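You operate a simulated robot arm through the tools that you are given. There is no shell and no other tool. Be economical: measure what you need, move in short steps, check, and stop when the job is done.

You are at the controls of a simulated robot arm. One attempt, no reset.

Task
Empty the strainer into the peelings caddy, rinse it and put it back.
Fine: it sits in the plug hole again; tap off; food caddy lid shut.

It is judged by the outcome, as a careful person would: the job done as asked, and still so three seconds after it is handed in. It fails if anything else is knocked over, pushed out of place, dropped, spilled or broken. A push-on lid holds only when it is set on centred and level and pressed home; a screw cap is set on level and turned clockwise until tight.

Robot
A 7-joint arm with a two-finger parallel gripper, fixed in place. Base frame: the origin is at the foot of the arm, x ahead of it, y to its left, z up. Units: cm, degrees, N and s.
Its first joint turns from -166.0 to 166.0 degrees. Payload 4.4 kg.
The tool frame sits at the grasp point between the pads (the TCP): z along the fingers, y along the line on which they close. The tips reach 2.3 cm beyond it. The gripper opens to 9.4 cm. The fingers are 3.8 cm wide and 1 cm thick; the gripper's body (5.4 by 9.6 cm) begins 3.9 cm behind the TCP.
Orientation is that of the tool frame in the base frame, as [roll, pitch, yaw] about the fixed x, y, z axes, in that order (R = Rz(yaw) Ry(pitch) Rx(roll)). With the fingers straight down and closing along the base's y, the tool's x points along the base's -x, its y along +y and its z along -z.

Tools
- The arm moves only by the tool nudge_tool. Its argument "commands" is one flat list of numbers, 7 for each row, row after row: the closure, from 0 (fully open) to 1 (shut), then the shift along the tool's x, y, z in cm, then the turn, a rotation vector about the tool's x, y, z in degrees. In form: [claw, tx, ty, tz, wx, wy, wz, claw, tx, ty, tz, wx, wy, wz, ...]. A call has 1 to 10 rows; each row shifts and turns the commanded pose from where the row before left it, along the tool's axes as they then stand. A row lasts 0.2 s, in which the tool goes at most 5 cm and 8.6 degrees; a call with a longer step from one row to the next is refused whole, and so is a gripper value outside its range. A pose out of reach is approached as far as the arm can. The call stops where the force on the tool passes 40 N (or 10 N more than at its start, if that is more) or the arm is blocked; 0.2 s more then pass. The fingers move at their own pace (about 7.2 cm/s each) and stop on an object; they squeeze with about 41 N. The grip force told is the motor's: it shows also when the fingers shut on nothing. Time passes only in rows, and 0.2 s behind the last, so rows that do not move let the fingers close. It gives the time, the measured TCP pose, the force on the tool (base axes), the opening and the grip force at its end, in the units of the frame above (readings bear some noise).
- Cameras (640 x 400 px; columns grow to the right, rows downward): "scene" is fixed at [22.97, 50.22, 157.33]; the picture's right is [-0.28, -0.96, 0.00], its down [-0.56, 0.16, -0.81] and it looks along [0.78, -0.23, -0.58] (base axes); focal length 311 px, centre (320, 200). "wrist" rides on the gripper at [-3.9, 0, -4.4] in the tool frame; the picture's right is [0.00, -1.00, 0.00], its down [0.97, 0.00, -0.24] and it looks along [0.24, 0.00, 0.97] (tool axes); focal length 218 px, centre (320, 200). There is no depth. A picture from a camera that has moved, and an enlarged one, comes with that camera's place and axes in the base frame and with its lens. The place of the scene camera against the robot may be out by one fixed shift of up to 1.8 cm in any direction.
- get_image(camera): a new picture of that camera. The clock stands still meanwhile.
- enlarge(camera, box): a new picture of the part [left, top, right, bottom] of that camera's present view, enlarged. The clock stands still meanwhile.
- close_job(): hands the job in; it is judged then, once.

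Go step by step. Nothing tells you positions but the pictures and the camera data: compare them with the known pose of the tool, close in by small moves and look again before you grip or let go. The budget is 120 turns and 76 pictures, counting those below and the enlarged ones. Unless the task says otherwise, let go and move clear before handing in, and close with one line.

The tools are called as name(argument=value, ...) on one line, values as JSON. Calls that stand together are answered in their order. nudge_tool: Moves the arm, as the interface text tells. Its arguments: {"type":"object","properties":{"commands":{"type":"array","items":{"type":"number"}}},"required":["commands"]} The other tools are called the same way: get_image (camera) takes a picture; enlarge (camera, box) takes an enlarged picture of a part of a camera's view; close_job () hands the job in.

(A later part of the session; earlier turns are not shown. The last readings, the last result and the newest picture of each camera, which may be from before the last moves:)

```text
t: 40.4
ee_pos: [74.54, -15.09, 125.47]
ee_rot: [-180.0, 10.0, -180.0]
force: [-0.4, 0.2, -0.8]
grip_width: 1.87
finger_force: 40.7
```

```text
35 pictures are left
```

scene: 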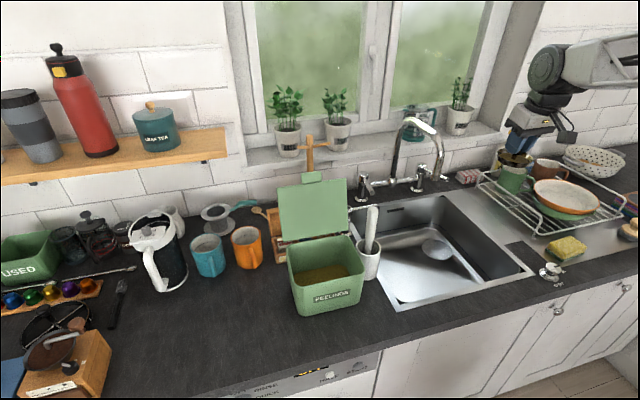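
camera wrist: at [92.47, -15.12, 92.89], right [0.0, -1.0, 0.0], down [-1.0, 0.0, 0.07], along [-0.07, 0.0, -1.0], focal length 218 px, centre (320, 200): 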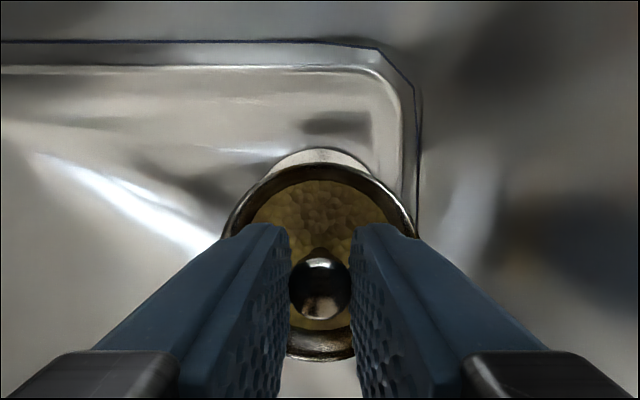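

nudge_tool(commands=[1, 0, 2, 0, 0, 0, 0, 1, 0, 4, 0, 0, 0, 0, 1, 0, 4.5, 0, 0, 0, 0, 1, 0, 4.5, 0, 0, 0, 0, 1, 0, 4.5, 0, 0, 0, 0, 1, 0, 4.5, 0, 0, 0, 0, 1, 0, 4.5, 0, 0, 0, 0, 1, 0, 4.5, 0, 0, 0, 0, 1, 0, 4.5, 0, 0, 0, 0, 1, 0, 4, 0, 0, 0, 0])

nudge_tool(commands=[1, 0.6, 3.5, 0, 0, 0, 0, 1, 0.5, 2.5, 0, 0, 0, 0, 1, 0.5, 1.5, 0, 0, 0, 0])

get_image(camera="wrist")

get_image(camera="scene")

```text
t: 42.5
ee_pos: [74.58, 26.5, 125.4]
ee_rot: [179.9, 9.9, 179.9]
force: [-0.3, 0.7, -1.1]
grip_width: 1.85
finger_force: 40.3
```

```text
t: 43.4
ee_pos: [72.96, 33.88, 125.09]
ee_rot: [-180.0, 9.9, -179.9]
force: [0.1, -1.2, -0.7]
grip_width: 1.86
finger_force: 41.0
```

```text
34 pictures are left
camera wrist: at [76.02, 33.85, 130.17], right [0.0, -1.0, 0.0], down [-1.0, 0.0, 0.07], along [-0.07, 0.0, -1.0], focal length 218 px, centre (320, 200)
```

wrist: 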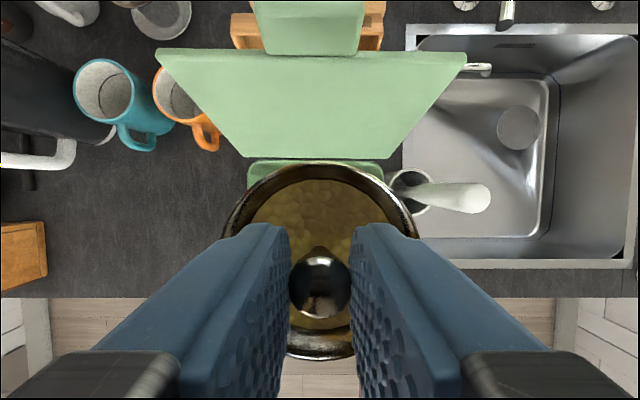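

```text
33 pictures are left
```

scene: 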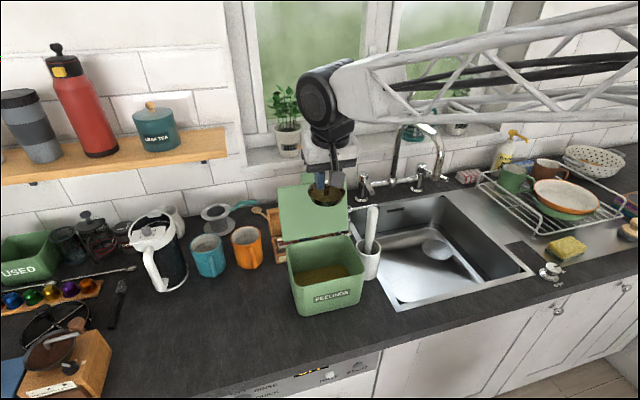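

The basket hangs level over the open caddy. I lower it to just above the rim and tip the tool forward so the contents fall inside.

nudge_tool(commands=[1, 1.45, 0, 3.5, 0, 0, 0, 1, 1.45, 0, 3.5, 0, 0, 0, 1, 1.45, 0, 3.4, 0, 0, 0])

nudge_tool(commands=[1, 0, 0, 0, 0, -8.5, 0, 1, 0, 0, 0, 0, -8.5, 0, 1, 0, 0, 0, 0, -8.5, 0, 1, 0, 0, 0, 0, -8.5, 0, 1, 0, 0, 0, 0, -8.5, 0, 1, 0, 0, 0, 0, -8.5, 0, 1, 0, 0, 0, 0, -8.5, 0, 1, 0, 0, 0, 0, -8.5, 0, 1, 0, 0, 0, 0, -8.5, 0])

get_image(camera="wrist")

enlarge(camera="scene", box=[240, 160, 400, 320])

```text
t: 44.1
ee_pos: [70.46, 33.75, 114.33]
ee_rot: [180.0, 9.8, 180.0]
force: [0.5, 0.0, -0.7]
grip_width: 1.87
finger_force: 41.0
```

```text
t: 46.1
ee_pos: [70.44, 33.93, 114.26]
ee_rot: [178.7, 86.5, 178.6]
force: [0.4, -0.2, 0.1]
grip_width: 1.86
finger_force: 41.0
```

```text
32 pictures are left
camera wrist: at [66.37, 33.85, 118.39], right [0.0, -1.0, 0.0], down [-0.3, 0.0, -0.95], along [0.95, 0.0, -0.3], focal length 218 px, centre (320, 200)
```

wrist: 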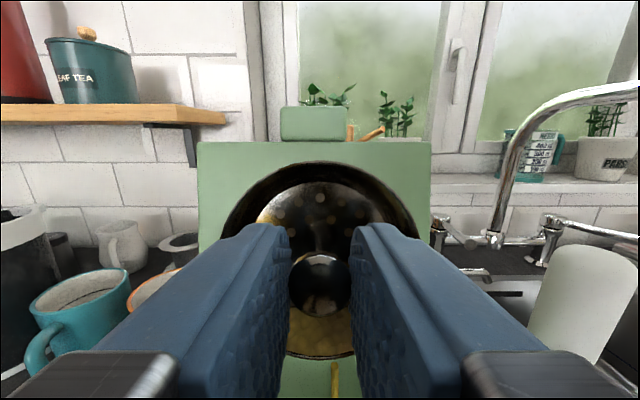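

```text
2.50 times, centred on (320, 240) of scene
camera zoom: at [22.97, 50.22, 157.33], right [-0.28, -0.96, 0.0], down [-0.56, 0.16, -0.81], along [0.78, -0.23, -0.58], focal length 776 px, centre (320, 100)
```

zoom: 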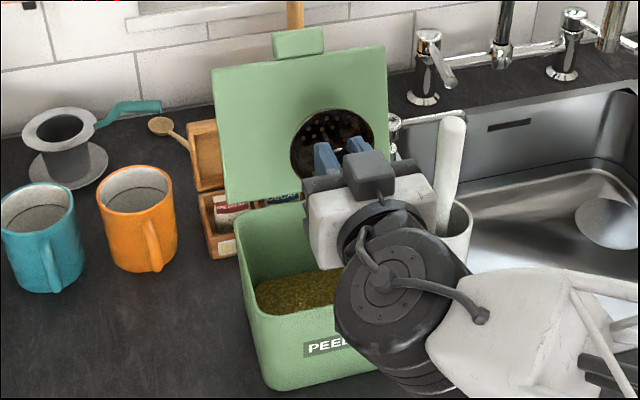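

Most has fallen out; some stays in the lower wall. Tilting further and shaking gently.

nudge_tool(commands=[1, 0, 0, 0, 0, -8.5, 0, 1, 0, 0, 0, 0, -8.5, 0, 1, 0, 0, 0, 0, -8.5, 0, 1, 0, 0, 0, 0, -8.5, 0, 1, 0, 0, 0, 0, 0, 0, 1, 0, 0, 0, 0, 0, 0])

get_image(camera="wrist")

enlarge(camera="scene", box=[240, 160, 400, 320])

```text
t: 47.5
ee_pos: [70.62, 33.87, 114.08]
ee_rot: [0.0, 59.7, 0.1]
force: [-1.8, 0.5, -1.8]
grip_width: 1.88
finger_force: 41.0
```

```text
30 pictures are left
camera wrist: at [64.75, 33.85, 115.33], right [0.0, -1.0, 0.0], down [0.28, 0.0, -0.96], along [0.96, 0.0, 0.28], focal length 218 px, centre (320, 200)
```

wrist: 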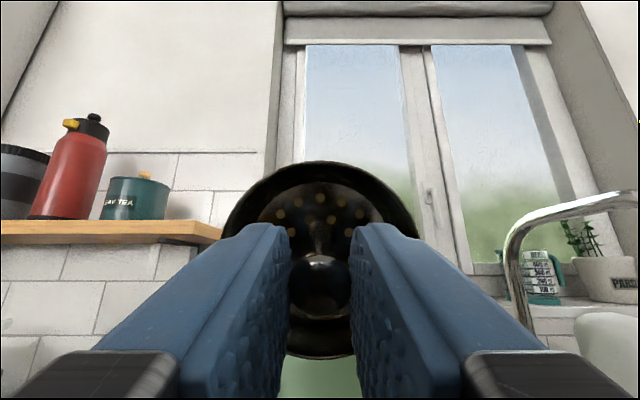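

```text
2.50 times, centred on (320, 240) of scene
camera zoom: at [22.97, 50.22, 157.33], right [-0.28, -0.96, 0.0], down [-0.56, 0.16, -0.81], along [0.78, -0.23, -0.58], focal length 776 px, centre (320, 100)
```

zoom: 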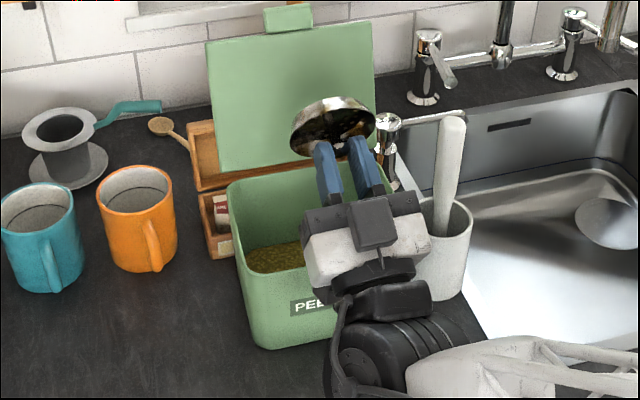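

The basket is empty, but the caddy seems to have been nudged backward by the wrist. I back off slightly and rise, untilt, then look.

nudge_tool(commands=[1, -1, 0, -1.73, 0, 0, 0, 1, -3.46, 0, 2, 0, 0, 0, 1, -3.46, 0, 2, 0, 0, 0, 1, -3.46, 0, 2, 0, 0, 0])

nudge_tool(commands=[1, 0, 0, 0, 0, 8.5, 0, 1, 0, 0, 0, 0, 8.5, 0, 1, 0, 0, 0, 0, 8.5, 0, 1, 0, 0, 0, 0, 8.5, 0, 1, 0, 0, 0, 0, 8.5, 0, 1, 0, 0, 0, 0, 8.5, 0, 1, 0, 0, 0, 0, 8.5, 0, 1, 0, 0, 0, 0, 8.5, 0, 1, 0, 0, 0, 0, 8.5, 0, 1, 0, 0, 0, 0, 8.5, 0])

get_image(camera="wrist")

get_image(camera="scene")

```text
t: 48.5
ee_pos: [68.46, 33.95, 126.15]
ee_rot: [0.0, 59.7, 0.1]
force: [-0.8, -0.5, -1.8]
grip_width: 1.86
finger_force: 41.4
```

```text
t: 50.8
ee_pos: [68.61, 33.85, 126.11]
ee_rot: [179.8, 35.3, -180.0]
force: [0.7, -1.0, -0.9]
grip_width: 1.85
finger_force: 40.6
```

```text
28 pictures are left
camera wrist: at [69.07, 33.87, 132.01], right [0.0, -1.0, 0.0], down [-0.93, 0.0, -0.36], along [0.36, 0.0, -0.93], focal length 218 px, centre (320, 200)
```

wrist: 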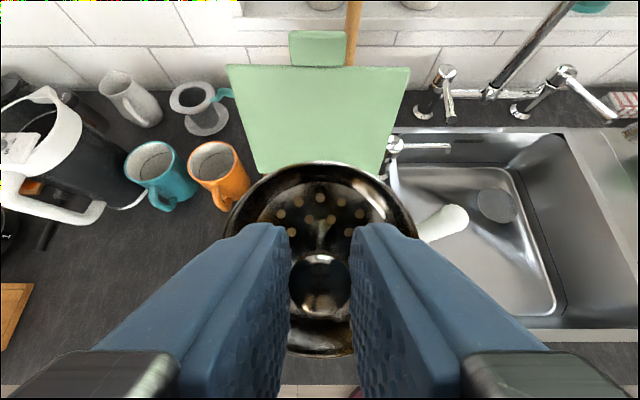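

```text
27 pictures are left
```

scene: 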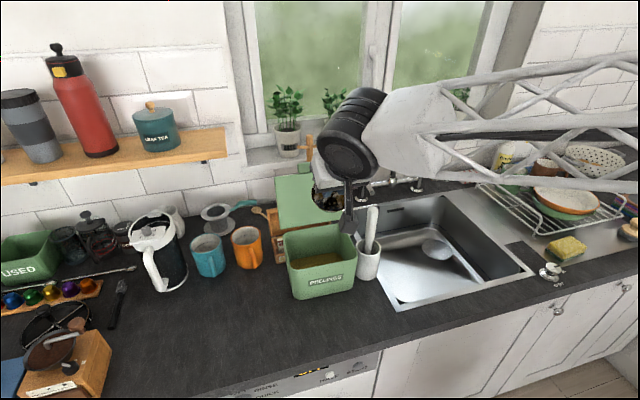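

The caddy has slid back about 2–3 cm. Checking closely, along with the tea box behind.

enlarge(camera="scene", box=[260, 190, 400, 320])

```text
3.08 times, centred on (330, 255) of scene
camera zoom: at [22.97, 50.22, 157.33], right [-0.28, -0.96, 0.0], down [-0.56, 0.16, -0.81], along [0.78, -0.23, -0.58], focal length 956 px, centre (289, 31)
```

zoom: 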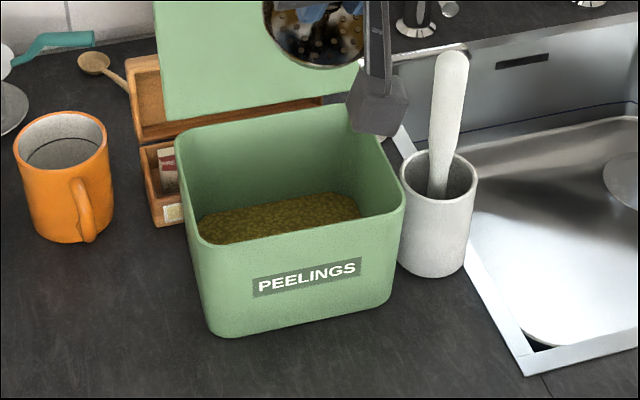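

The tea box and pot are unmoved; the caddy slid about 3.8 cm back and I'll pull it back later by its front wall. Now the empty strainer goes back over the sink; I'll park it in the plug hole while turning on the tap.

nudge_tool(commands=[1, 0, 0, 0, 0, 8.4, 0, 1, 0, 0, 0, 0, 8.4, 0, 1, 0, 0, 0, 0, 8.4, 0, 1, -1.5, -4.5, 0, 0, 0, 0, 1, -1.5, -4.5, 0, 0, 0, 0, 1, -1.5, -4.5, 0, 0, 0, 0, 1, -1.5, -4.5, 0, 0, 0, 0, 1, 0, -4.8, 0, 0, 0, 0, 1, 0, -4.8, 0, 0, 0, 0, 1, 0, -4.8, 0, 0, 0, 0])

nudge_tool(commands=[1, 0, -4.8, 0, 0, 0, 0, 1, 0, -4.8, 0, 0, 0, 0, 1, 0, -4.8, 0, 0, 0, 0, 1, 0, -2, 0, 0, 0, 0])

```text
t: 53.0
ee_pos: [74.41, 1.47, 127.39]
ee_rot: [-180.0, 10.3, -180.0]
force: [0.2, -0.9, -0.3]
grip_width: 1.86
finger_force: 40.9
```

```text
t: 54.0
ee_pos: [74.45, -15.03, 127.2]
ee_rot: [-180.0, 10.2, -179.9]
force: [0.2, -0.4, -0.1]
grip_width: 1.87
finger_force: 41.3
```

nudge_tool(commands=[1, 0.74, 0, 4.27, 0, 0, 0, 1, 0.74, 0, 4.27, 0, 0, 0, 1, 0.74, 0, 4.27, 0, 0, 0, 1, 0.74, 0, 4.27, 0, 0, 0, 1, 0.74, 0, 4.27, 0, 0, 0, 1, 0.74, 0, 4.27, 0, 0, 0, 1, 0.74, 0, 4.27, 0, 0, 0, 1, 0.74, 0, 4.27, 0, 0, 0, 1, 0.74, 0, 4.27, 0, 0, 0])

nudge_tool(commands=[1, -3, 0, 0.52, 0, 0, 0, 1, -3, 0, 0.52, 0, 0, 0, 1, -3, 0, 0.52, 0, 0, 0, 1, -3, 0, 0.52, 0, 0, 0, 1, -3, 0, 0.52, 0, 0, 0, 1, -0.4, 0, 0, 0, 0, 0])

get_image(camera="wrist")

```text
t: 56.0
ee_pos: [74.63, -14.95, 88.26]
ee_rot: [-180.0, 10.3, 179.9]
force: [0.1, -0.6, -0.2]
grip_width: 1.88
finger_force: 40.9
```

```text
t: 57.4
ee_pos: [90.21, -15.03, 88.41]
ee_rot: [-180.0, 10.2, 179.9]
force: [-0.9, 0.0, -1.2]
grip_width: 1.84
finger_force: 41.4
```

```text
25 pictures are left
camera wrist: at [93.23, -15.02, 93.42], right [0.0, -1.0, 0.0], down [-1.0, 0.0, 0.06], along [-0.06, 0.0, -1.0], focal length 218 px, centre (320, 200)
```

wrist: 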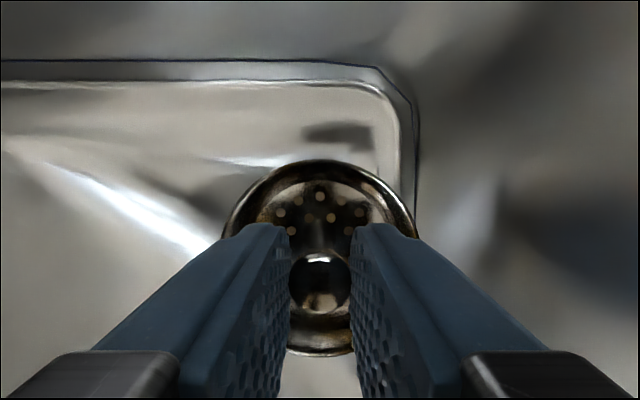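

The strainer is clean of solids and over the hole. Lowering straight down.

nudge_tool(commands=[1, 0.6, 0, 3, 0, 0, 0, 1, 0.6, 0, 3, 0, 0, 0, 1, 0.4, 0, 2, 0, 0, 0, 1, 0.18, 0, 1, 0, 0, 0, 1, 0.1, 0, 0.6, 0, 0, 0, 1, 0.1, 0, 0.5, 0, 0, 0])

```text
t: 58.8
ee_pos: [90.12, -14.98, 78.03]
ee_rot: [180.0, 10.1, 180.0]
force: [0.0, -0.9, -1.0]
grip_width: 1.87
finger_force: 41.3
```

nudge_tool(commands=[1, 0, 0, 0.15, 0, 0, 0, 0.75, 0, 0, 0, 0, 0, 0, 0, 0, 0, 0, 0, 0, 0, 0, 0, 0, 0, 0, 0, 0, 0, 0, 0, 0, 0, 0, 0, 0, 0, 0, -2, 0, 0, 0, 0, 0, 0, -4, 0, 0, 0, 0, 0, 0, -4, 0, 0, 0])

get_image(camera="wrist")

```text
t: 60.5
ee_pos: [88.21, -14.81, 87.7]
ee_rot: [179.9, 10.2, 179.9]
force: [-0.2, -0.1, -0.1]
grip_width: 9.4
finger_force: 0.0
```

```text
24 pictures are left
camera wrist: at [91.24, -14.88, 92.66], right [0.0, -1.0, 0.0], down [-1.0, 0.0, 0.07], along [-0.07, 0.0, -1.0], focal length 218 px, centre (320, 200)
```

wrist: 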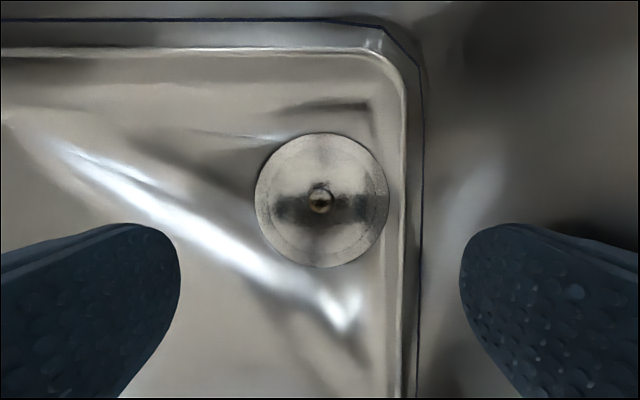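

The strainer is seated as before. Now I back out with the gripper shut and pitch it forward to work the right-hand (cold) lever.

nudge_tool(commands=[0, 4, 0, -0.7, 0, 0, 0, 0, 4, 0, -0.7, 0, 0, 0, 0, 4, 0, -0.7, 0, 0, 0, 1, 2, 0, -0.4, 0, 0, 0, 1, -0.68, 0, -4, 0, 0, 0, 1, -0.68, 0, -4, 0, 0, 0, 1, -0.68, 0, -4, 0, 0, 0, 1, -0.68, 0, -4, 0, 0, 0])

nudge_tool(commands=[1, 0, 0, 0, 0, -8.5, 0, 1, 0, 0, 0, 0, -8.5, 0, 1, 0, 0, 0, 0, -8.5, 0, 1, 0, 0, 0, 0, -8.5, 0, 1, 0, 0, 0, 0, -8.5, 0, 1, 0, 0, 0, 0, -8.5, 0, 1, 0, 0, 0, 0, -8.5, 0, 1, 0, 0, 0, 0, -8.5, 0])

get_image(camera="wrist")

```text
t: 62.4
ee_pos: [73.82, -14.86, 104.0]
ee_rot: [179.9, 10.1, 180.0]
force: [-0.5, -0.3, -1.0]
grip_width: 0.0
finger_force: 41.3
```

```text
t: 63.9
ee_pos: [76.54, -15.42, 88.16]
ee_rot: [176.9, 51.0, 178.6]
force: [115.3, -6.6, -61.5]
grip_width: 0.01
finger_force: 41.1
stopped in row 7: the force on the tool passed its limit (the readings are from after the stop); the commanded pose is now the measured one
```

```text
23 pictures are left
camera wrist: at [75.5, -15.62, 94.02], right [0.02, -1.0, -0.03], down [-0.8, 0.01, -0.61], along [0.6, 0.04, -0.8], focal length 218 px, centre (320, 200)
```

wrist: 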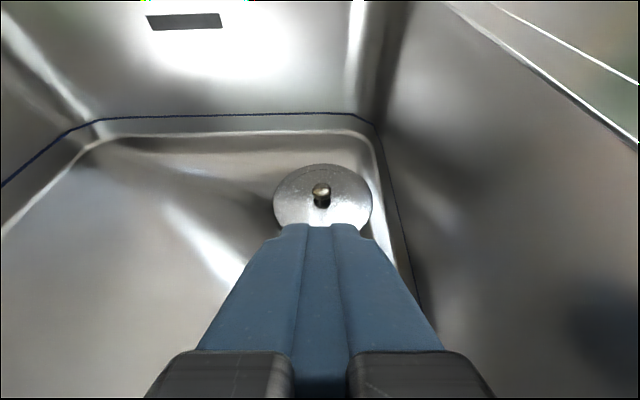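

Something blocked the arm during that rotation. Checking the scene before moving.

get_image(camera="scene")

```text
22 pictures are left
```

scene: 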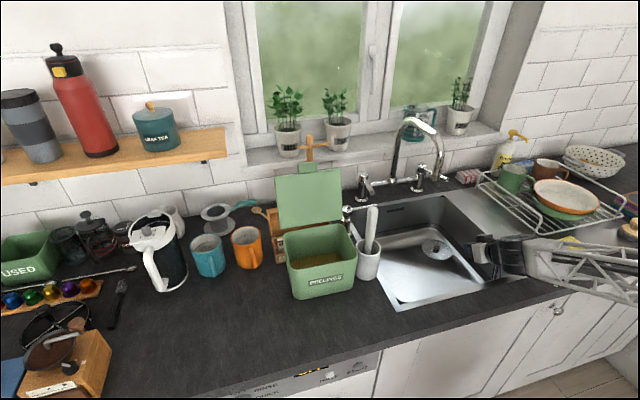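

enlarge(camera="scene", box=[440, 180, 640, 320])

```text
2.86 times, centred on (540, 250) of scene
camera zoom: at [22.97, 50.22, 157.33], right [-0.28, -0.96, 0.0], down [-0.56, 0.16, -0.81], along [0.78, -0.23, -0.58], focal length 887 px, centre (-309, 57)
```

zoom: 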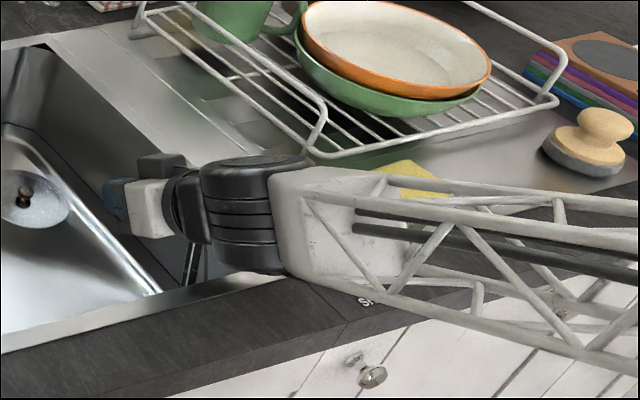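

The arm had run into a joint limit in that pose, with its forearm low over the sink's right edge. I raise it, then undo the pitch in small steps.

nudge_tool(commands=[1, -1.55, 0, -1.26, 0, 0, 0, 1, -1.55, 0, -1.26, 0, 0, 0])

```text
t: 64.1
ee_pos: [76.52, -15.39, 88.22]
ee_rot: [176.9, 51.0, 178.5]
force: [88.7, -10.0, -44.4]
grip_width: 0.0
finger_force: 41.5
stopped in row 1: the force on the tool passed its limit (the readings are from after the stop); the commanded pose is now the measured one
```

nudge_tool(commands=[1, 0, 0, 0, 0, 3, 0])

```text
t: 64.4
ee_pos: [76.52, -15.34, 88.26]
ee_rot: [176.9, 50.5, 178.6]
force: [66.2, -6.8, -34.3]
grip_width: 0.0
finger_force: 41.4
stopped in row 1: the force on the tool passed its limit (the readings are from after the stop); the commanded pose is now the measured one
```

nudge_tool(commands=[1, 0, 0, 1, 0, 0, 0])

```text
t: 64.8
ee_pos: [77.13, -15.22, 87.7]
ee_rot: [176.9, 50.6, 178.6]
force: [-0.9, 0.0, 0.4]
grip_width: 0.0
finger_force: 40.8
```

nudge_tool(commands=[1, 0, 0, 0.5, 0, 4, 0, 1, 0, 0, 0, 0, 6, 0])

get_image(camera="scene")

```text
t: 65.4
ee_pos: [77.58, -15.32, 87.25]
ee_rot: [177.5, 40.5, 179.4]
force: [0.3, -0.5, 1.1]
grip_width: 0.01
finger_force: 41.2
```

```text
20 pictures are left
```

scene: 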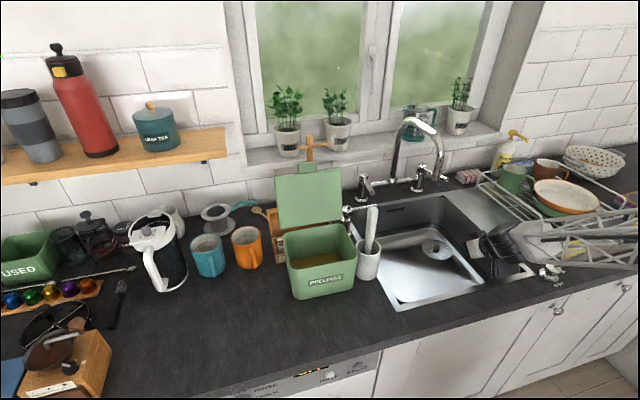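

nudge_tool(commands=[1, 0, 0, 0, 0, 8, 0, 1, -1, 0, -1.7, 0, 8, 0, 1, -0.8, 0, -1.8, 0, 8, 0])

nudge_tool(commands=[1, -1, 0, -3, 2.5, 2, 0, 1, -1, 0, -4, 0, 0, 0, 1, -1, 0, -4, 0, 0, 0, 1, -1, 0, -4, 0, 0, 0, 1, -1, 0, -4, 0, 0, 0])

```text
t: 66.2
ee_pos: [77.49, -15.41, 91.23]
ee_rot: [178.0, 16.5, -179.6]
force: [-0.7, -0.5, 1.2]
grip_width: 0.0
finger_force: 41.2
```

```text
t: 67.4
ee_pos: [77.39, -15.36, 110.89]
ee_rot: [-179.5, 14.5, -179.6]
force: [0.5, -0.8, -0.2]
grip_width: 0.0
finger_force: 41.1
```

Clear again. Checking nothing was disturbed at the right side.

enlarge(camera="scene", box=[380, 110, 640, 300])

```text
2.11 times, centred on (510, 205) of scene
camera zoom: at [22.97, 50.22, 157.33], right [-0.28, -0.96, 0.0], down [-0.56, 0.16, -0.81], along [0.78, -0.23, -0.58], focal length 654 px, centre (-80, 190)
```

zoom: 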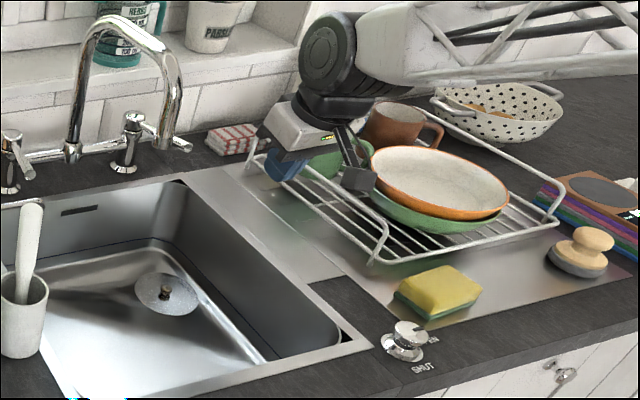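

All is as it was. Now with the tool nearly vertical I bring the shut fingers to the left side of the right lever near its tip.

nudge_tool(commands=[1, -3.6, 0.7, 0.93, 0, 0, 0, 1, -3.6, 0.7, 0.93, 0, 0, 0, 1, -3.6, 0.7, 0.93, 0, 0, 0, 1, -3.6, 0.7, 0.93, 0, 0, 0, 1, -3.6, 0.6, 0.93, 0, 0, 0])

get_image(camera="wrist")

```text
t: 68.6
ee_pos: [96.04, -11.9, 110.9]
ee_rot: [-179.5, 14.8, -179.7]
force: [0.0, 0.1, 0.3]
grip_width: 0.01
finger_force: 40.8
```

```text
18 pictures are left
camera wrist: at [98.63, -11.89, 116.25], right [0.0, -1.0, 0.01], down [-1.0, -0.01, -0.01], along [0.01, -0.01, -1.0], focal length 218 px, centre (320, 200)
```

wrist: 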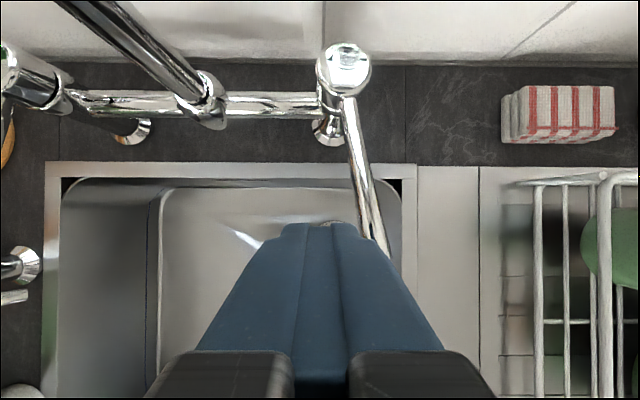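

nudge_tool(commands=[1, 1, 0, 3, 0, 0, 0, 1, 0.9, 0, 3, 0, 0, 0, 1, 0.4, 0, 2.7, 0, 0, 0])

nudge_tool(commands=[1, 0, -1.5, 0, 0, 0, 0, 1, 0, -1, 0, 0, 0, 0, 1, 0, -1, 0, 0, 0, 0, 1, 0, -1, 0, 0, 0, 0, 1, 0, -1, 0, 0, 0, 0])

get_image(camera="wrist")

enlarge(camera="scene", box=[380, 110, 520, 280])

```text
t: 69.4
ee_pos: [96.04, -11.94, 102.02]
ee_rot: [-179.5, 14.7, -179.5]
force: [-0.2, -0.7, -0.3]
grip_width: 0.0
finger_force: 41.1
```

```text
t: 70.6
ee_pos: [95.94, -17.58, 101.94]
ee_rot: [-179.5, 14.7, -179.6]
force: [0.0, -0.4, 0.0]
grip_width: 0.0
finger_force: 40.8
```

```text
17 pictures are left
camera wrist: at [98.63, -17.48, 107.1], right [0.01, -1.0, 0.01], down [-1.0, -0.01, -0.01], along [0.01, -0.01, -1.0], focal length 218 px, centre (320, 200)
```

wrist: 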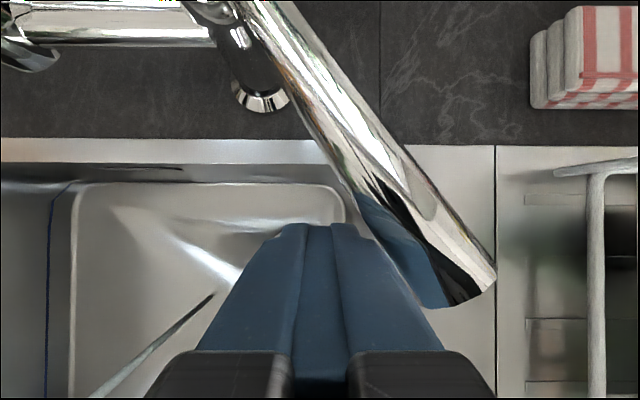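

```text
2.35 times, centred on (450, 195) of scene
camera zoom: at [22.97, 50.22, 157.33], right [-0.28, -0.96, 0.0], down [-0.56, 0.16, -0.81], along [0.78, -0.23, -0.58], focal length 731 px, centre (14, 212)
```

zoom: 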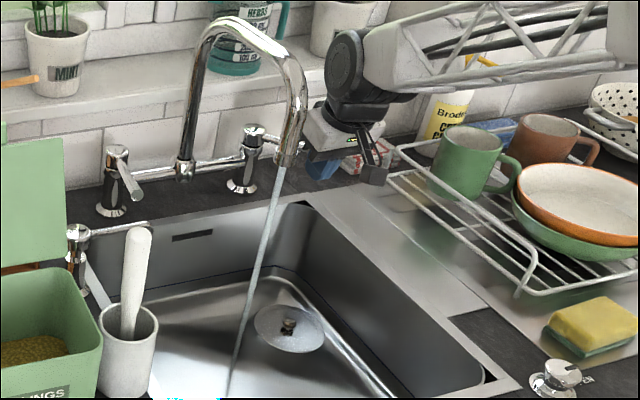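

Water is running; the stream falls at about (84, -1). I back the fingers off the lever, rise and return to the strainer.

nudge_tool(commands=[1, 0, 1.5, 0, 0, 0, 0, 1, -0.75, 0, -2.9, 0, 0, 0, 1, -0.75, 0, -2.9, 0, 0, 0, 1, -0.75, 0, -2.9, 0, 0, 0, 1, 3.9, 0, -1, -0.5, 2.4, 0, 0, 3.9, 0.5, -1, 0, 2.4, 0, 0, 2.2, 0.4, -0.4, 0, 0, 0])

```text
t: 72.2
ee_pos: [85.66, -15.08, 110.93]
ee_rot: [-180.0, 9.8, -179.5]
force: [-0.4, 0.5, -0.5]
grip_width: 8.24
finger_force: 0.1
```

nudge_tool(commands=[0, 0.18, 0, 4.3, 0, 0, 0, 0, 0.18, 0, 4.3, 0, 0, 0, 0, 0.18, 0, 4.3, 0, 0, 0, 0, 0.18, 0, 4.3, 0, 0, 0, 0, 0.18, 0, 4.3, 0, 0, 0, 0, 0.18, 0, 4.3, 0, 0, 0, 0, 0.16, 0.05, 4.2, 0, 0, 0, 0, 0, 0, 1.6, 0, 0, 0, 0, 0, 0, 1, 0, 0, 0])

nudge_tool(commands=[0, 0, 0, 0.4, 0, 0, 0, 0, 0, 0, 0, 0, 0, 0])

```text
t: 74.2
ee_pos: [90.11, -15.08, 78.78]
ee_rot: [-179.9, 9.7, -179.6]
force: [0.3, -0.3, 0.8]
grip_width: 9.39
finger_force: 0.1
```

```text
t: 74.8
ee_pos: [90.15, -15.02, 78.27]
ee_rot: [180.0, 9.8, -179.6]
force: [-0.5, 0.6, -0.6]
grip_width: 9.42
finger_force: 0.1
```

nudge_tool(commands=[0, 0, 0, 0.25, 0, 0, 0, 1, 0, 0, 0, 0, 0, 0, 1, 0, 0, 0, 0, 0, 0, 1, 0, 0, 0, 0, 0, 0, 1, 0, 0, 0, 0, 0, 0])

```text
t: 76.0
ee_pos: [90.09, -14.95, 77.96]
ee_rot: [179.9, 9.8, -179.6]
force: [0.1, -0.2, 0.0]
grip_width: 1.87
finger_force: 40.5
```

Knob gripped again. Lifting and moving toward the stream, leaning the tool so the hand stays right of the spout.

nudge_tool(commands=[1, -0.17, 0, -1, 0, 0, 0, 1, -0.34, 0, -2, 0, 0, 0, 1, -0.6, 0, -3.4, 0, 0, 0, 1, -0.6, 0, -3.4, 0, 0, 0, 1, 3, 1.5, -0.5, 0, 0, 0, 1, 3, 1.5, -0.5, 0, 0, 0])

nudge_tool(commands=[1, 0, 0, 0, -7, 0, 0, 1, 0, 0, 0, -7, 0, 0, 1, 0, 0, 0, -7, 0, 0, 1, 0, 0, 0, -7, 0, 0, 1, 0, 0, 0, -7, 0, 0])

enlarge(camera="scene", box=[380, 110, 520, 280])

```text
t: 77.4
ee_pos: [84.04, -12.02, 87.95]
ee_rot: [-180.0, 9.8, -179.6]
force: [0.6, 0.0, -1.2]
grip_width: 1.86
finger_force: 41.3
```

```text
t: 78.6
ee_pos: [84.19, -12.15, 88.03]
ee_rot: [145.0, 9.9, -179.6]
force: [-0.1, 0.1, -0.2]
grip_width: 1.87
finger_force: 40.8
```

```text
2.35 times, centred on (450, 195) of scene
camera zoom: at [22.97, 50.22, 157.33], right [-0.28, -0.96, 0.0], down [-0.56, 0.16, -0.81], along [0.78, -0.23, -0.58], focal length 731 px, centre (14, 212)
```

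zoom: 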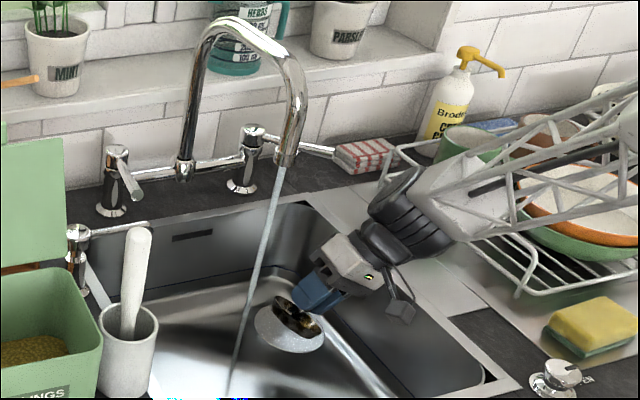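

nudge_tool(commands=[1, 0, 1.97, 1.37, 0, 0, 0, 1, 0, 1.97, 1.37, 0, 0, 0, 1, 0, 1.97, 1.37, 0, 0, 0, 1, 0, 1.97, 1.37, 0, 0, 0, 1, 0, 0, 0, 0, 0, 0])

get_image(camera="wrist")

enlarge(camera="scene", box=[380, 110, 520, 280])

```text
t: 79.8
ee_pos: [84.1, -2.39, 88.02]
ee_rot: [145.1, 9.8, -179.6]
force: [0.5, -0.5, -0.9]
grip_width: 1.85
finger_force: 41.2
```

```text
14 pictures are left
camera wrist: at [87.17, -4.91, 92.22], right [0.1, -0.82, -0.57], down [-0.99, -0.14, 0.03], along [-0.1, 0.56, -0.82], focal length 218 px, centre (320, 200)
```

wrist: 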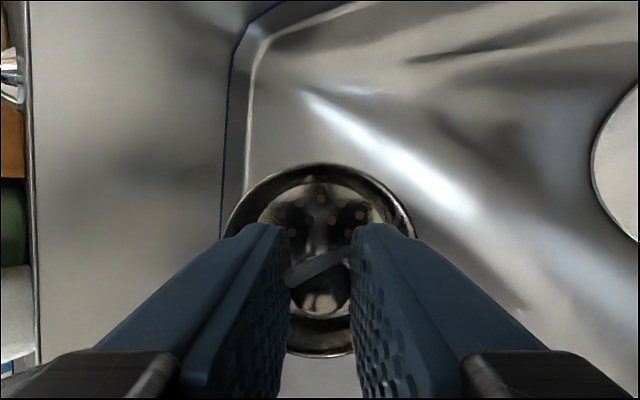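

```text
2.35 times, centred on (450, 195) of scene
camera zoom: at [22.97, 50.22, 157.33], right [-0.28, -0.96, 0.0], down [-0.56, 0.16, -0.81], along [0.78, -0.23, -0.58], focal length 731 px, centre (14, 212)
```

zoom: 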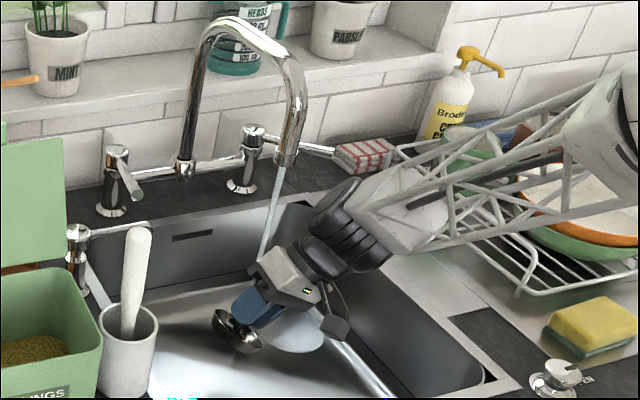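

The stream is catching the hand. I lean a bit more and shift right so it falls into the basket's open half.

nudge_tool(commands=[1, 0, -0.9, -0.65, -5, 0, 0, 1, 0, -0.85, -0.65, -5, 0, 0, 1, 0, 0, 0, 0, 0, 0, 1, 0, 0, 0, 0, 0, 0])

get_image(camera="wrist")

enlarge(camera="scene", box=[400, 160, 480, 280])

```text
t: 80.8
ee_pos: [84.11, -4.58, 88.03]
ee_rot: [135.0, 9.9, -179.6]
force: [0.4, 0.2, -0.9]
grip_width: 1.84
finger_force: 40.7
```

```text
12 pictures are left
camera wrist: at [87.3, -7.76, 91.71], right [0.13, -0.71, -0.7], down [-0.98, -0.18, 0.0], along [-0.12, 0.69, -0.72], focal length 218 px, centre (320, 200)
```

wrist: 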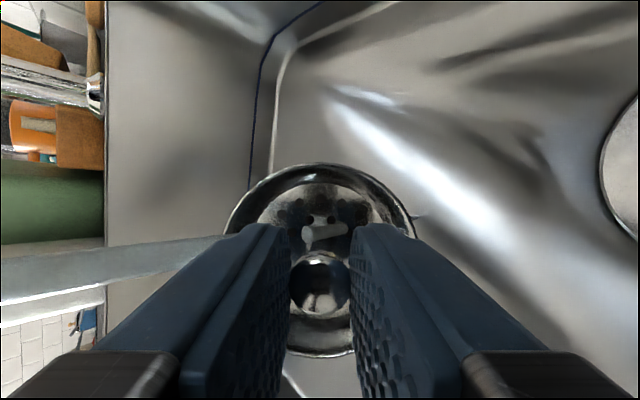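

```text
3.33 times, centred on (440, 220) of scene
camera zoom: at [22.97, 50.22, 157.33], right [-0.28, -0.96, 0.0], down [-0.56, 0.16, -0.81], along [0.78, -0.23, -0.58], focal length 1035 px, centre (-80, 133)
```

zoom: 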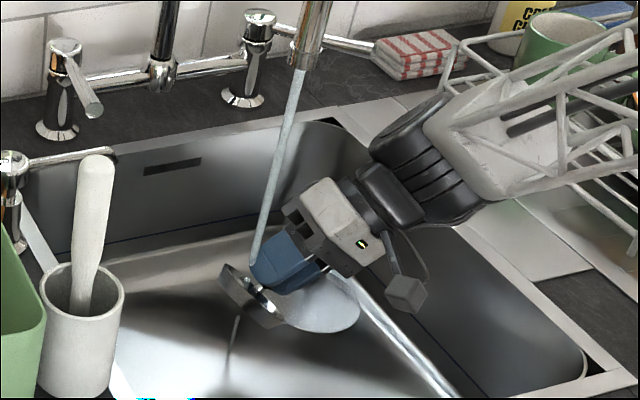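

The water now runs into the basket and out through its holes; it is coming up shiny. Holding it there with small moves.

nudge_tool(commands=[1, 0.7, 0, 0, 0, 0, 0, 1, 0, 0, 0, 0, 0, 0, 1, 0, 0, 0, 0, 0, 0, 1, -0.7, 0, 0, 0, 0, 0, 1, -0.7, 0, 0, 0, 0, 0, 1, 0, 0, 0, 0, 0, 0, 1, 0, 0, 0, 0, 0, 0, 1, 0.7, -0.5, -0.5, 0, 0, 0, 1, 0, 0, 0, 0, 0, 0, 1, 0, 0.5, 0.5, 0, 0, 0])

nudge_tool(commands=[1, 0, 0, 0, 0, 0, 0, 1, 0, 0, 0, 0, 0, 0, 1, 0, 0, 0, 0, 0, 0, 1, 0, 0, 0, 0, 0, 0, 1, 0, 0, 0, 0, 0, 0, 1, 0, 0, 0, 0, 0, 0, 1, 0, 0, 0, 0, 0, 0, 1, 0, 0, 0, 0, 0, 0])

enlarge(camera="wrist", box=[200, 140, 440, 380])

```text
t: 83.0
ee_pos: [83.95, -4.61, 88.04]
ee_rot: [135.0, 9.8, -179.6]
force: [-0.2, 0.4, -0.7]
grip_width: 1.88
finger_force: 41.2
```

```text
t: 84.8
ee_pos: [83.96, -4.66, 87.95]
ee_rot: [135.0, 9.8, -179.6]
force: [0.3, 0.0, -0.8]
grip_width: 1.87
finger_force: 41.5
```

```text
1.67 times, centred on (320, 260) of wrist
camera zoom: at [87.28, -7.73, 91.68], right [0.13, -0.71, -0.7], down [-0.98, -0.18, 0.0], along [-0.12, 0.69, -0.72], focal length 364 px, centre (320, 100)
```

zoom: 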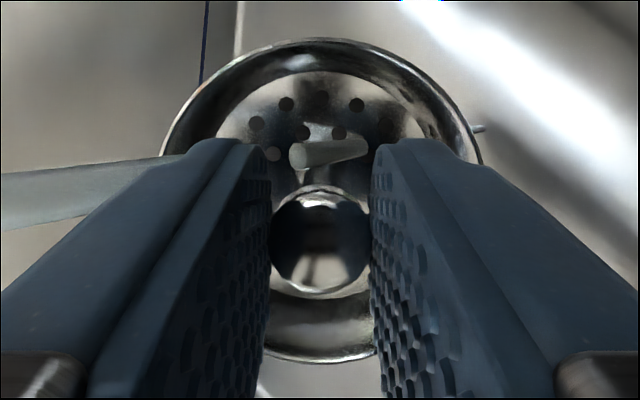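

The strainer is clean. Taking it out of the stream, levelling it and returning to the hole.

nudge_tool(commands=[1, 0, -2, -2, 0, 0, 0, 1, 0, -1, -1, 5, 0, 0, 1, 0, -1, -0.9, 5, 0, 0, 1, 0, -1.6, -1.1, 0, 0, 0, 1, 0, 0, 0, 7, 0, 0, 1, 0, 0, 0, 7, 0, 0, 1, 0, 0, 0, 7, 0, 0, 1, 0, 0, 0, 7, 0, 0, 1, 0, 0, 0, 7, 0, 0])

```text
t: 86.8
ee_pos: [84.02, -12.2, 88.06]
ee_rot: [-180.0, 9.8, -179.6]
force: [0.0, 0.0, -0.1]
grip_width: 1.88
finger_force: 41.5
```

nudge_tool(commands=[1, -3, -1.4, 0.5, 0, 0, 0, 1, -3, -1.4, 0.5, 0, 0, 0, 1, 0, 0, 0, 0, 0, 0])

```text
t: 87.6
ee_pos: [90.02, -14.91, 87.93]
ee_rot: [-180.0, 9.7, -179.6]
force: [-0.2, 0.8, 0.1]
grip_width: 1.86
finger_force: 41.2
```

nudge_tool(commands=[1, 0.49, -0.07, 3, 0, 0, 0, 1, 0.49, 0, 3, 0, 0, 0, 1, 0.32, 0, 2, 0, 0, 0, 1, 0.16, 0, 1, 0, 0, 0, 1, 0.08, 0, 0.5, 0, 0, 0, 1, 0.05, 0, 0.3, 0, 0, 0])

nudge_tool(commands=[1, 0, 0, 0.15, 0, 0, 0, 0.75, 0, 0, 0, 0, 0, 0, 0, 0, 0, 0, 0, 0, 0, 0, 0, 0, 0, 0, 0, 0, 0, 0, 0, 0, 0, 0, 0, 0, 0, 0, -2, 0, 0, 0, 0, 0, 0, -4, 0, 0, 0, 0, 0, 0, -4, 0, 0, 0])

get_image(camera="wrist")

```text
t: 89.0
ee_pos: [90.22, -14.99, 78.07]
ee_rot: [-180.0, 9.8, -179.7]
force: [0.5, -0.2, -0.7]
grip_width: 1.87
finger_force: 41.0
```

```text
t: 90.8
ee_pos: [88.66, -15.19, 87.91]
ee_rot: [179.9, 9.8, -179.5]
force: [0.0, 0.6, 0.0]
grip_width: 9.43
finger_force: 0.0
```

```text
9 pictures are left
camera wrist: at [91.65, -15.11, 92.78], right [0.01, -1.0, 0.0], down [-1.0, -0.01, 0.07], along [-0.07, 0.0, -1.0], focal length 218 px, centre (320, 200)
```

wrist: 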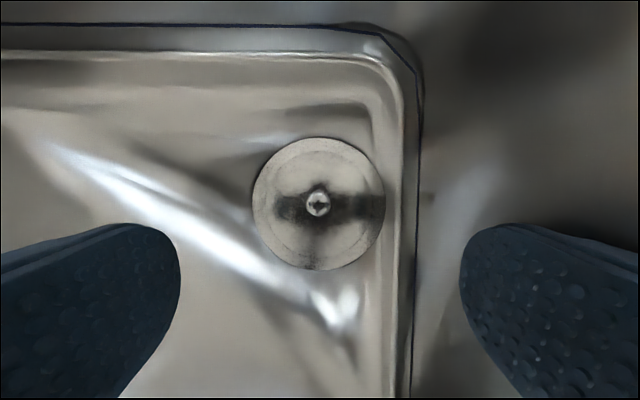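

The strainer sits in the hole exactly as at the start, clean. Now to the right side of the open lever to shut the tap.

nudge_tool(commands=[0, 0, 0, -4.5, 0, 0, 0, 0, 0, 0, -4.5, 0, 0, 0, 1, 0, 0, -4.5, 0, 0, 0, 1, 0, 0, -4.5, 0, 0, 0, 1, 0, 0, -5, 0, -5, 0, 1, -2.6, -2.5, 0.68, 0, 0, 0, 1, -2.6, -2.5, 0.68, 0, 0, 0, 1, -2.6, -2.5, 0.68, 0, 0, 0, 1, -2.6, -2.5, 0.68, 0, 0, 0])

nudge_tool(commands=[1, 0.75, 0, 2.9, 0, 0, 0, 1, 0.75, 0, 2.9, 0, 0, 0, 1, 0.75, 0, 2.9, 0, 0, 0])

```text
t: 92.8
ee_pos: [95.46, -24.99, 110.71]
ee_rot: [-180.0, 14.9, -179.5]
force: [-0.1, 0.0, 0.4]
grip_width: 0.0
finger_force: 41.2
```

```text
t: 93.6
ee_pos: [95.49, -24.88, 101.66]
ee_rot: [-179.9, 14.9, -179.6]
force: [-0.6, -0.4, 1.1]
grip_width: 0.0
finger_force: 41.2
```

Now pushing the lever toward +y until about its original place.

nudge_tool(commands=[1, 0, 2, 0, 0, 0, 0, 1, 0, 1.5, 0, 0, 0, 0, 1, 0, 1, 0, 0, 0, 0, 1, 0, 1, 0, 0, 0, 0, 1, 0, 0.8, 0, 0, 0, 0, 1, 0, 0.5, 0, 0, 0, 0])

get_image(camera="wrist")

```text
t: 95.0
ee_pos: [95.48, -18.01, 101.65]
ee_rot: [-180.0, 14.9, -179.6]
force: [-0.1, 0.2, -0.9]
grip_width: 0.0
finger_force: 41.3
```

```text
8 pictures are left
camera wrist: at [98.07, -18.13, 106.79], right [0.01, -1.0, 0.0], down [-1.0, -0.01, -0.02], along [0.02, 0.0, -1.0], focal length 218 px, centre (320, 200)
```

wrist: 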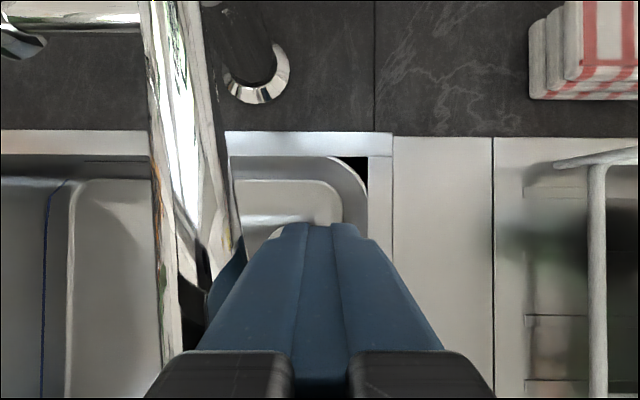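

nudge_tool(commands=[1, 0, 0.4, 0, 0, 0, 0, 1, 0, 0.4, 0, 0, 0, 0, 1, 0, 0.3, 0, 0, 0, 0])

enlarge(camera="scene", box=[360, 110, 500, 290])

```text
t: 95.8
ee_pos: [95.42, -17.49, 101.52]
ee_rot: [180.0, 14.9, -179.7]
force: [3.8, -23.9, -1.0]
grip_width: 0.0
finger_force: 41.4
stopped in row 3: the force on the tool passed its limit (the readings are from after the stop); the commanded pose is now the measured one
```

```text
2.22 times, centred on (430, 200) of scene
camera zoom: at [22.97, 50.22, 157.33], right [-0.28, -0.96, 0.0], down [-0.56, 0.16, -0.81], along [0.78, -0.23, -0.58], focal length 690 px, centre (76, 200)
```

zoom: 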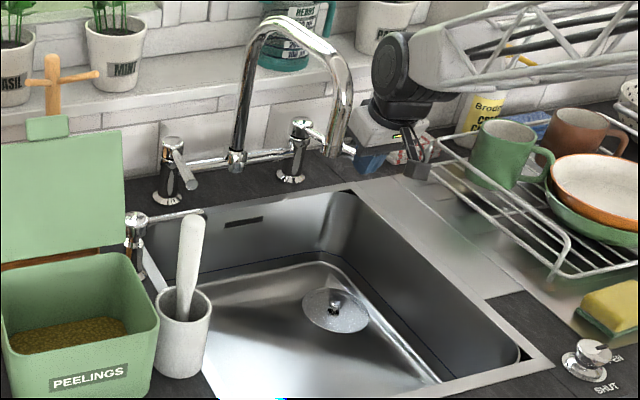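

The tap is off and the lever hard against its stop. Backing away, then over to the caddy to pull it back to its place.

nudge_tool(commands=[1, 0, -1.5, 0, 0, 0, 0, 1, -0.8, 0, -3.1, 0, 0, 0, 1, -0.8, 0, -3.1, 0, 0, 0, 1, -0.8, 0, -3.1, 0, 0, 0, 1, 3.9, 0, -1, 0, 0, 0, 1, 3.9, 0, -1, 0, 0, 0, 1, 3.9, 0, -1, 0, 0, 0, 1, 3.9, 0, -1, 0, 0, 0, 1, 3.9, 0, -1, 0, 7.5, 0, 1, 3.9, 0, -1, 0, 7.4, 0])

nudge_tool(commands=[0, 0, 0, -4.5, 0, 0, 0, 0, 0, 0, -4.5, 0, 0, 0, 0, 0, 0, -4.5, 0, 0, 0, 0, 0, 0, -4.5, 0, 0, 0, 0, 0, 0, -3, 0, 0, 0, 0, 0, 4.8, 0, 0, 0, 0, 0, 0, 4.8, 0, 0, 0, 0, 0, 0, 4.8, 0, 0, 0, 0, 0, 0, 4.8, 0, 0, 0, 0, 0, 0, 4.8, 0, 0, 0, 0])

```text
t: 98.0
ee_pos: [71.31, -18.92, 111.53]
ee_rot: [-180.0, -0.1, -179.7]
force: [-0.8, 0.9, 1.1]
grip_width: 0.0
finger_force: 40.9
```

```text
t: 100.2
ee_pos: [71.16, 5.12, 132.4]
ee_rot: [-180.0, 0.0, -179.7]
force: [-0.2, -0.5, 0.5]
grip_width: 9.39
finger_force: 0.1
```

nudge_tool(commands=[0, 0, 4.8, 0, 0, 0, 0, 0, 0, 4.8, 0, 0, 0, 0, 0, 0, 4.8, 0, 0, 0, 0, 0, 0, 4.8, 0, 0, 0, 0, 0, 0, 4.8, 0, 0, 0, 0, 0, 0, 4.8, 0, 0, 0, 0, 0, 0, 0, 0, 0, 0, -8.5, 0, 0, 0, 0, 0, 0, -8.5, 0, 0, 0, 0, 0, 0, -8.5, 0, 0, 0, 0, 0, 0, -8.5])

nudge_tool(commands=[0, 0, 0, 0, 0, 0, -8.5, 0, 0, 0, 0, 0, 0, -8.5, 0, 0, 0, 0, 0, 0, -8.5, 0, 0, 0, 0, 0, 0, -8.5, 0, 0, 0, 0, 0, 0, -8.5, 0, 0, 0, 0, 0, 0, -8.5, 0, 0, 0, 0, 0, 0, -5.3])

get_image(camera="wrist")

```text
t: 102.4
ee_pos: [71.08, 33.89, 132.53]
ee_rot: [180.0, 0.0, -145.6]
force: [0.0, 0.2, -0.3]
grip_width: 9.38
finger_force: 0.1
```

```text
t: 104.0
ee_pos: [71.1, 33.79, 132.49]
ee_rot: [180.0, 0.0, -89.4]
force: [-0.5, -0.5, -0.7]
grip_width: 9.4
finger_force: 0.0
```

```text
6 pictures are left
camera wrist: at [70.96, 37.71, 136.81], right [1.0, 0.01, 0.0], down [0.01, -0.97, 0.24], along [0.0, -0.24, -0.97], focal length 218 px, centre (320, 200)
```

wrist: 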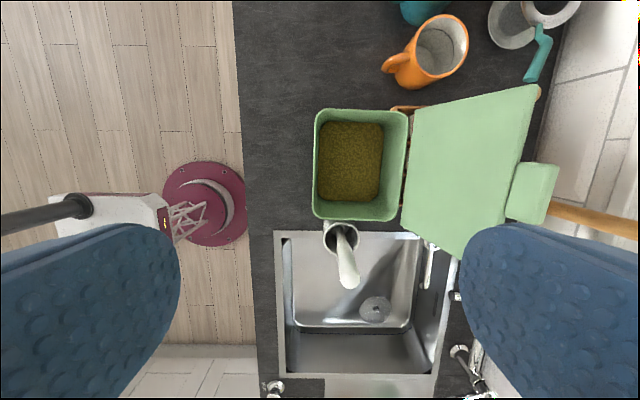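

The caddy now stands with its front wall at x≈70.3 (originally 66.2). I straddle the front wall with the fingers and draw it straight back 4 cm.

nudge_tool(commands=[0, -0.7, 0.7, 4, 0, 0, -0.6, 0, 0, 0, 4.5, 0, 0, 0, 0, 0, 0, 4.5, 0, 0, 0, 0, 0, 0, 4.5, 0, 0, 0, 0, 0, 0, 4.5, 0, 0, 0, 0, 0, 0, 4.5, 0, 0, 0, 0, 0, 0, 3, 0, 0, 0])

nudge_tool(commands=[1, 0, 0, 0, 0, 0, 0, 1, 0, 0, 0, 0, 0, 0, 1, 0, 0, 0, 0, 0, 0, 1, 0, 0, 0, 0, 0, 0, 1, 0, 0, 0, 0, 0, 0])

```text
t: 105.6
ee_pos: [70.25, 34.54, 102.98]
ee_rot: [179.9, 0.1, -88.7]
force: [0.0, 0.3, 0.2]
grip_width: 9.39
finger_force: 0.0
```

```text
t: 106.8
ee_pos: [70.28, 34.43, 102.95]
ee_rot: [-179.9, 0.0, -88.8]
force: [3.3, 2.3, 0.6]
grip_width: 0.34
finger_force: 41.1
```

Front wall gripped (0.34 cm). Pulling 3.9 cm slowly.

nudge_tool(commands=[1, 0, 0.5, 0, 0, 0, 0.4, 1, 0, 0.6, 0, 0, 0, 0.4, 1, 0, 0.7, 0, 0, 0, 0.4, 1, 0, 0.7, 0, 0, 0, 0, 1, 0, 0.7, 0, 0, 0, 0, 1, 0, 0.7, 0, 0, 0, 0, 1, 0, 0, 0, 0, 0, 0])

enlarge(camera="scene", box=[260, 190, 400, 320])

```text
t: 108.4
ee_pos: [66.42, 34.48, 102.95]
ee_rot: [180.0, 0.0, -89.9]
force: [1.7, -1.4, 2.1]
grip_width: 0.33
finger_force: 41.7
```

```text
3.08 times, centred on (330, 255) of scene
camera zoom: at [22.97, 50.22, 157.33], right [-0.28, -0.96, 0.0], down [-0.56, 0.16, -0.81], along [0.78, -0.23, -0.58], focal length 956 px, centre (289, 31)
```

zoom: 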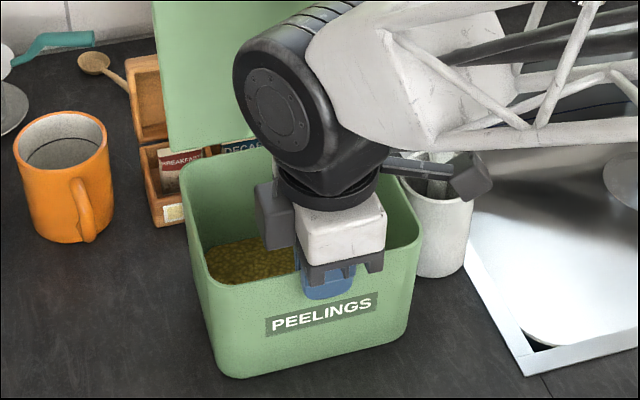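

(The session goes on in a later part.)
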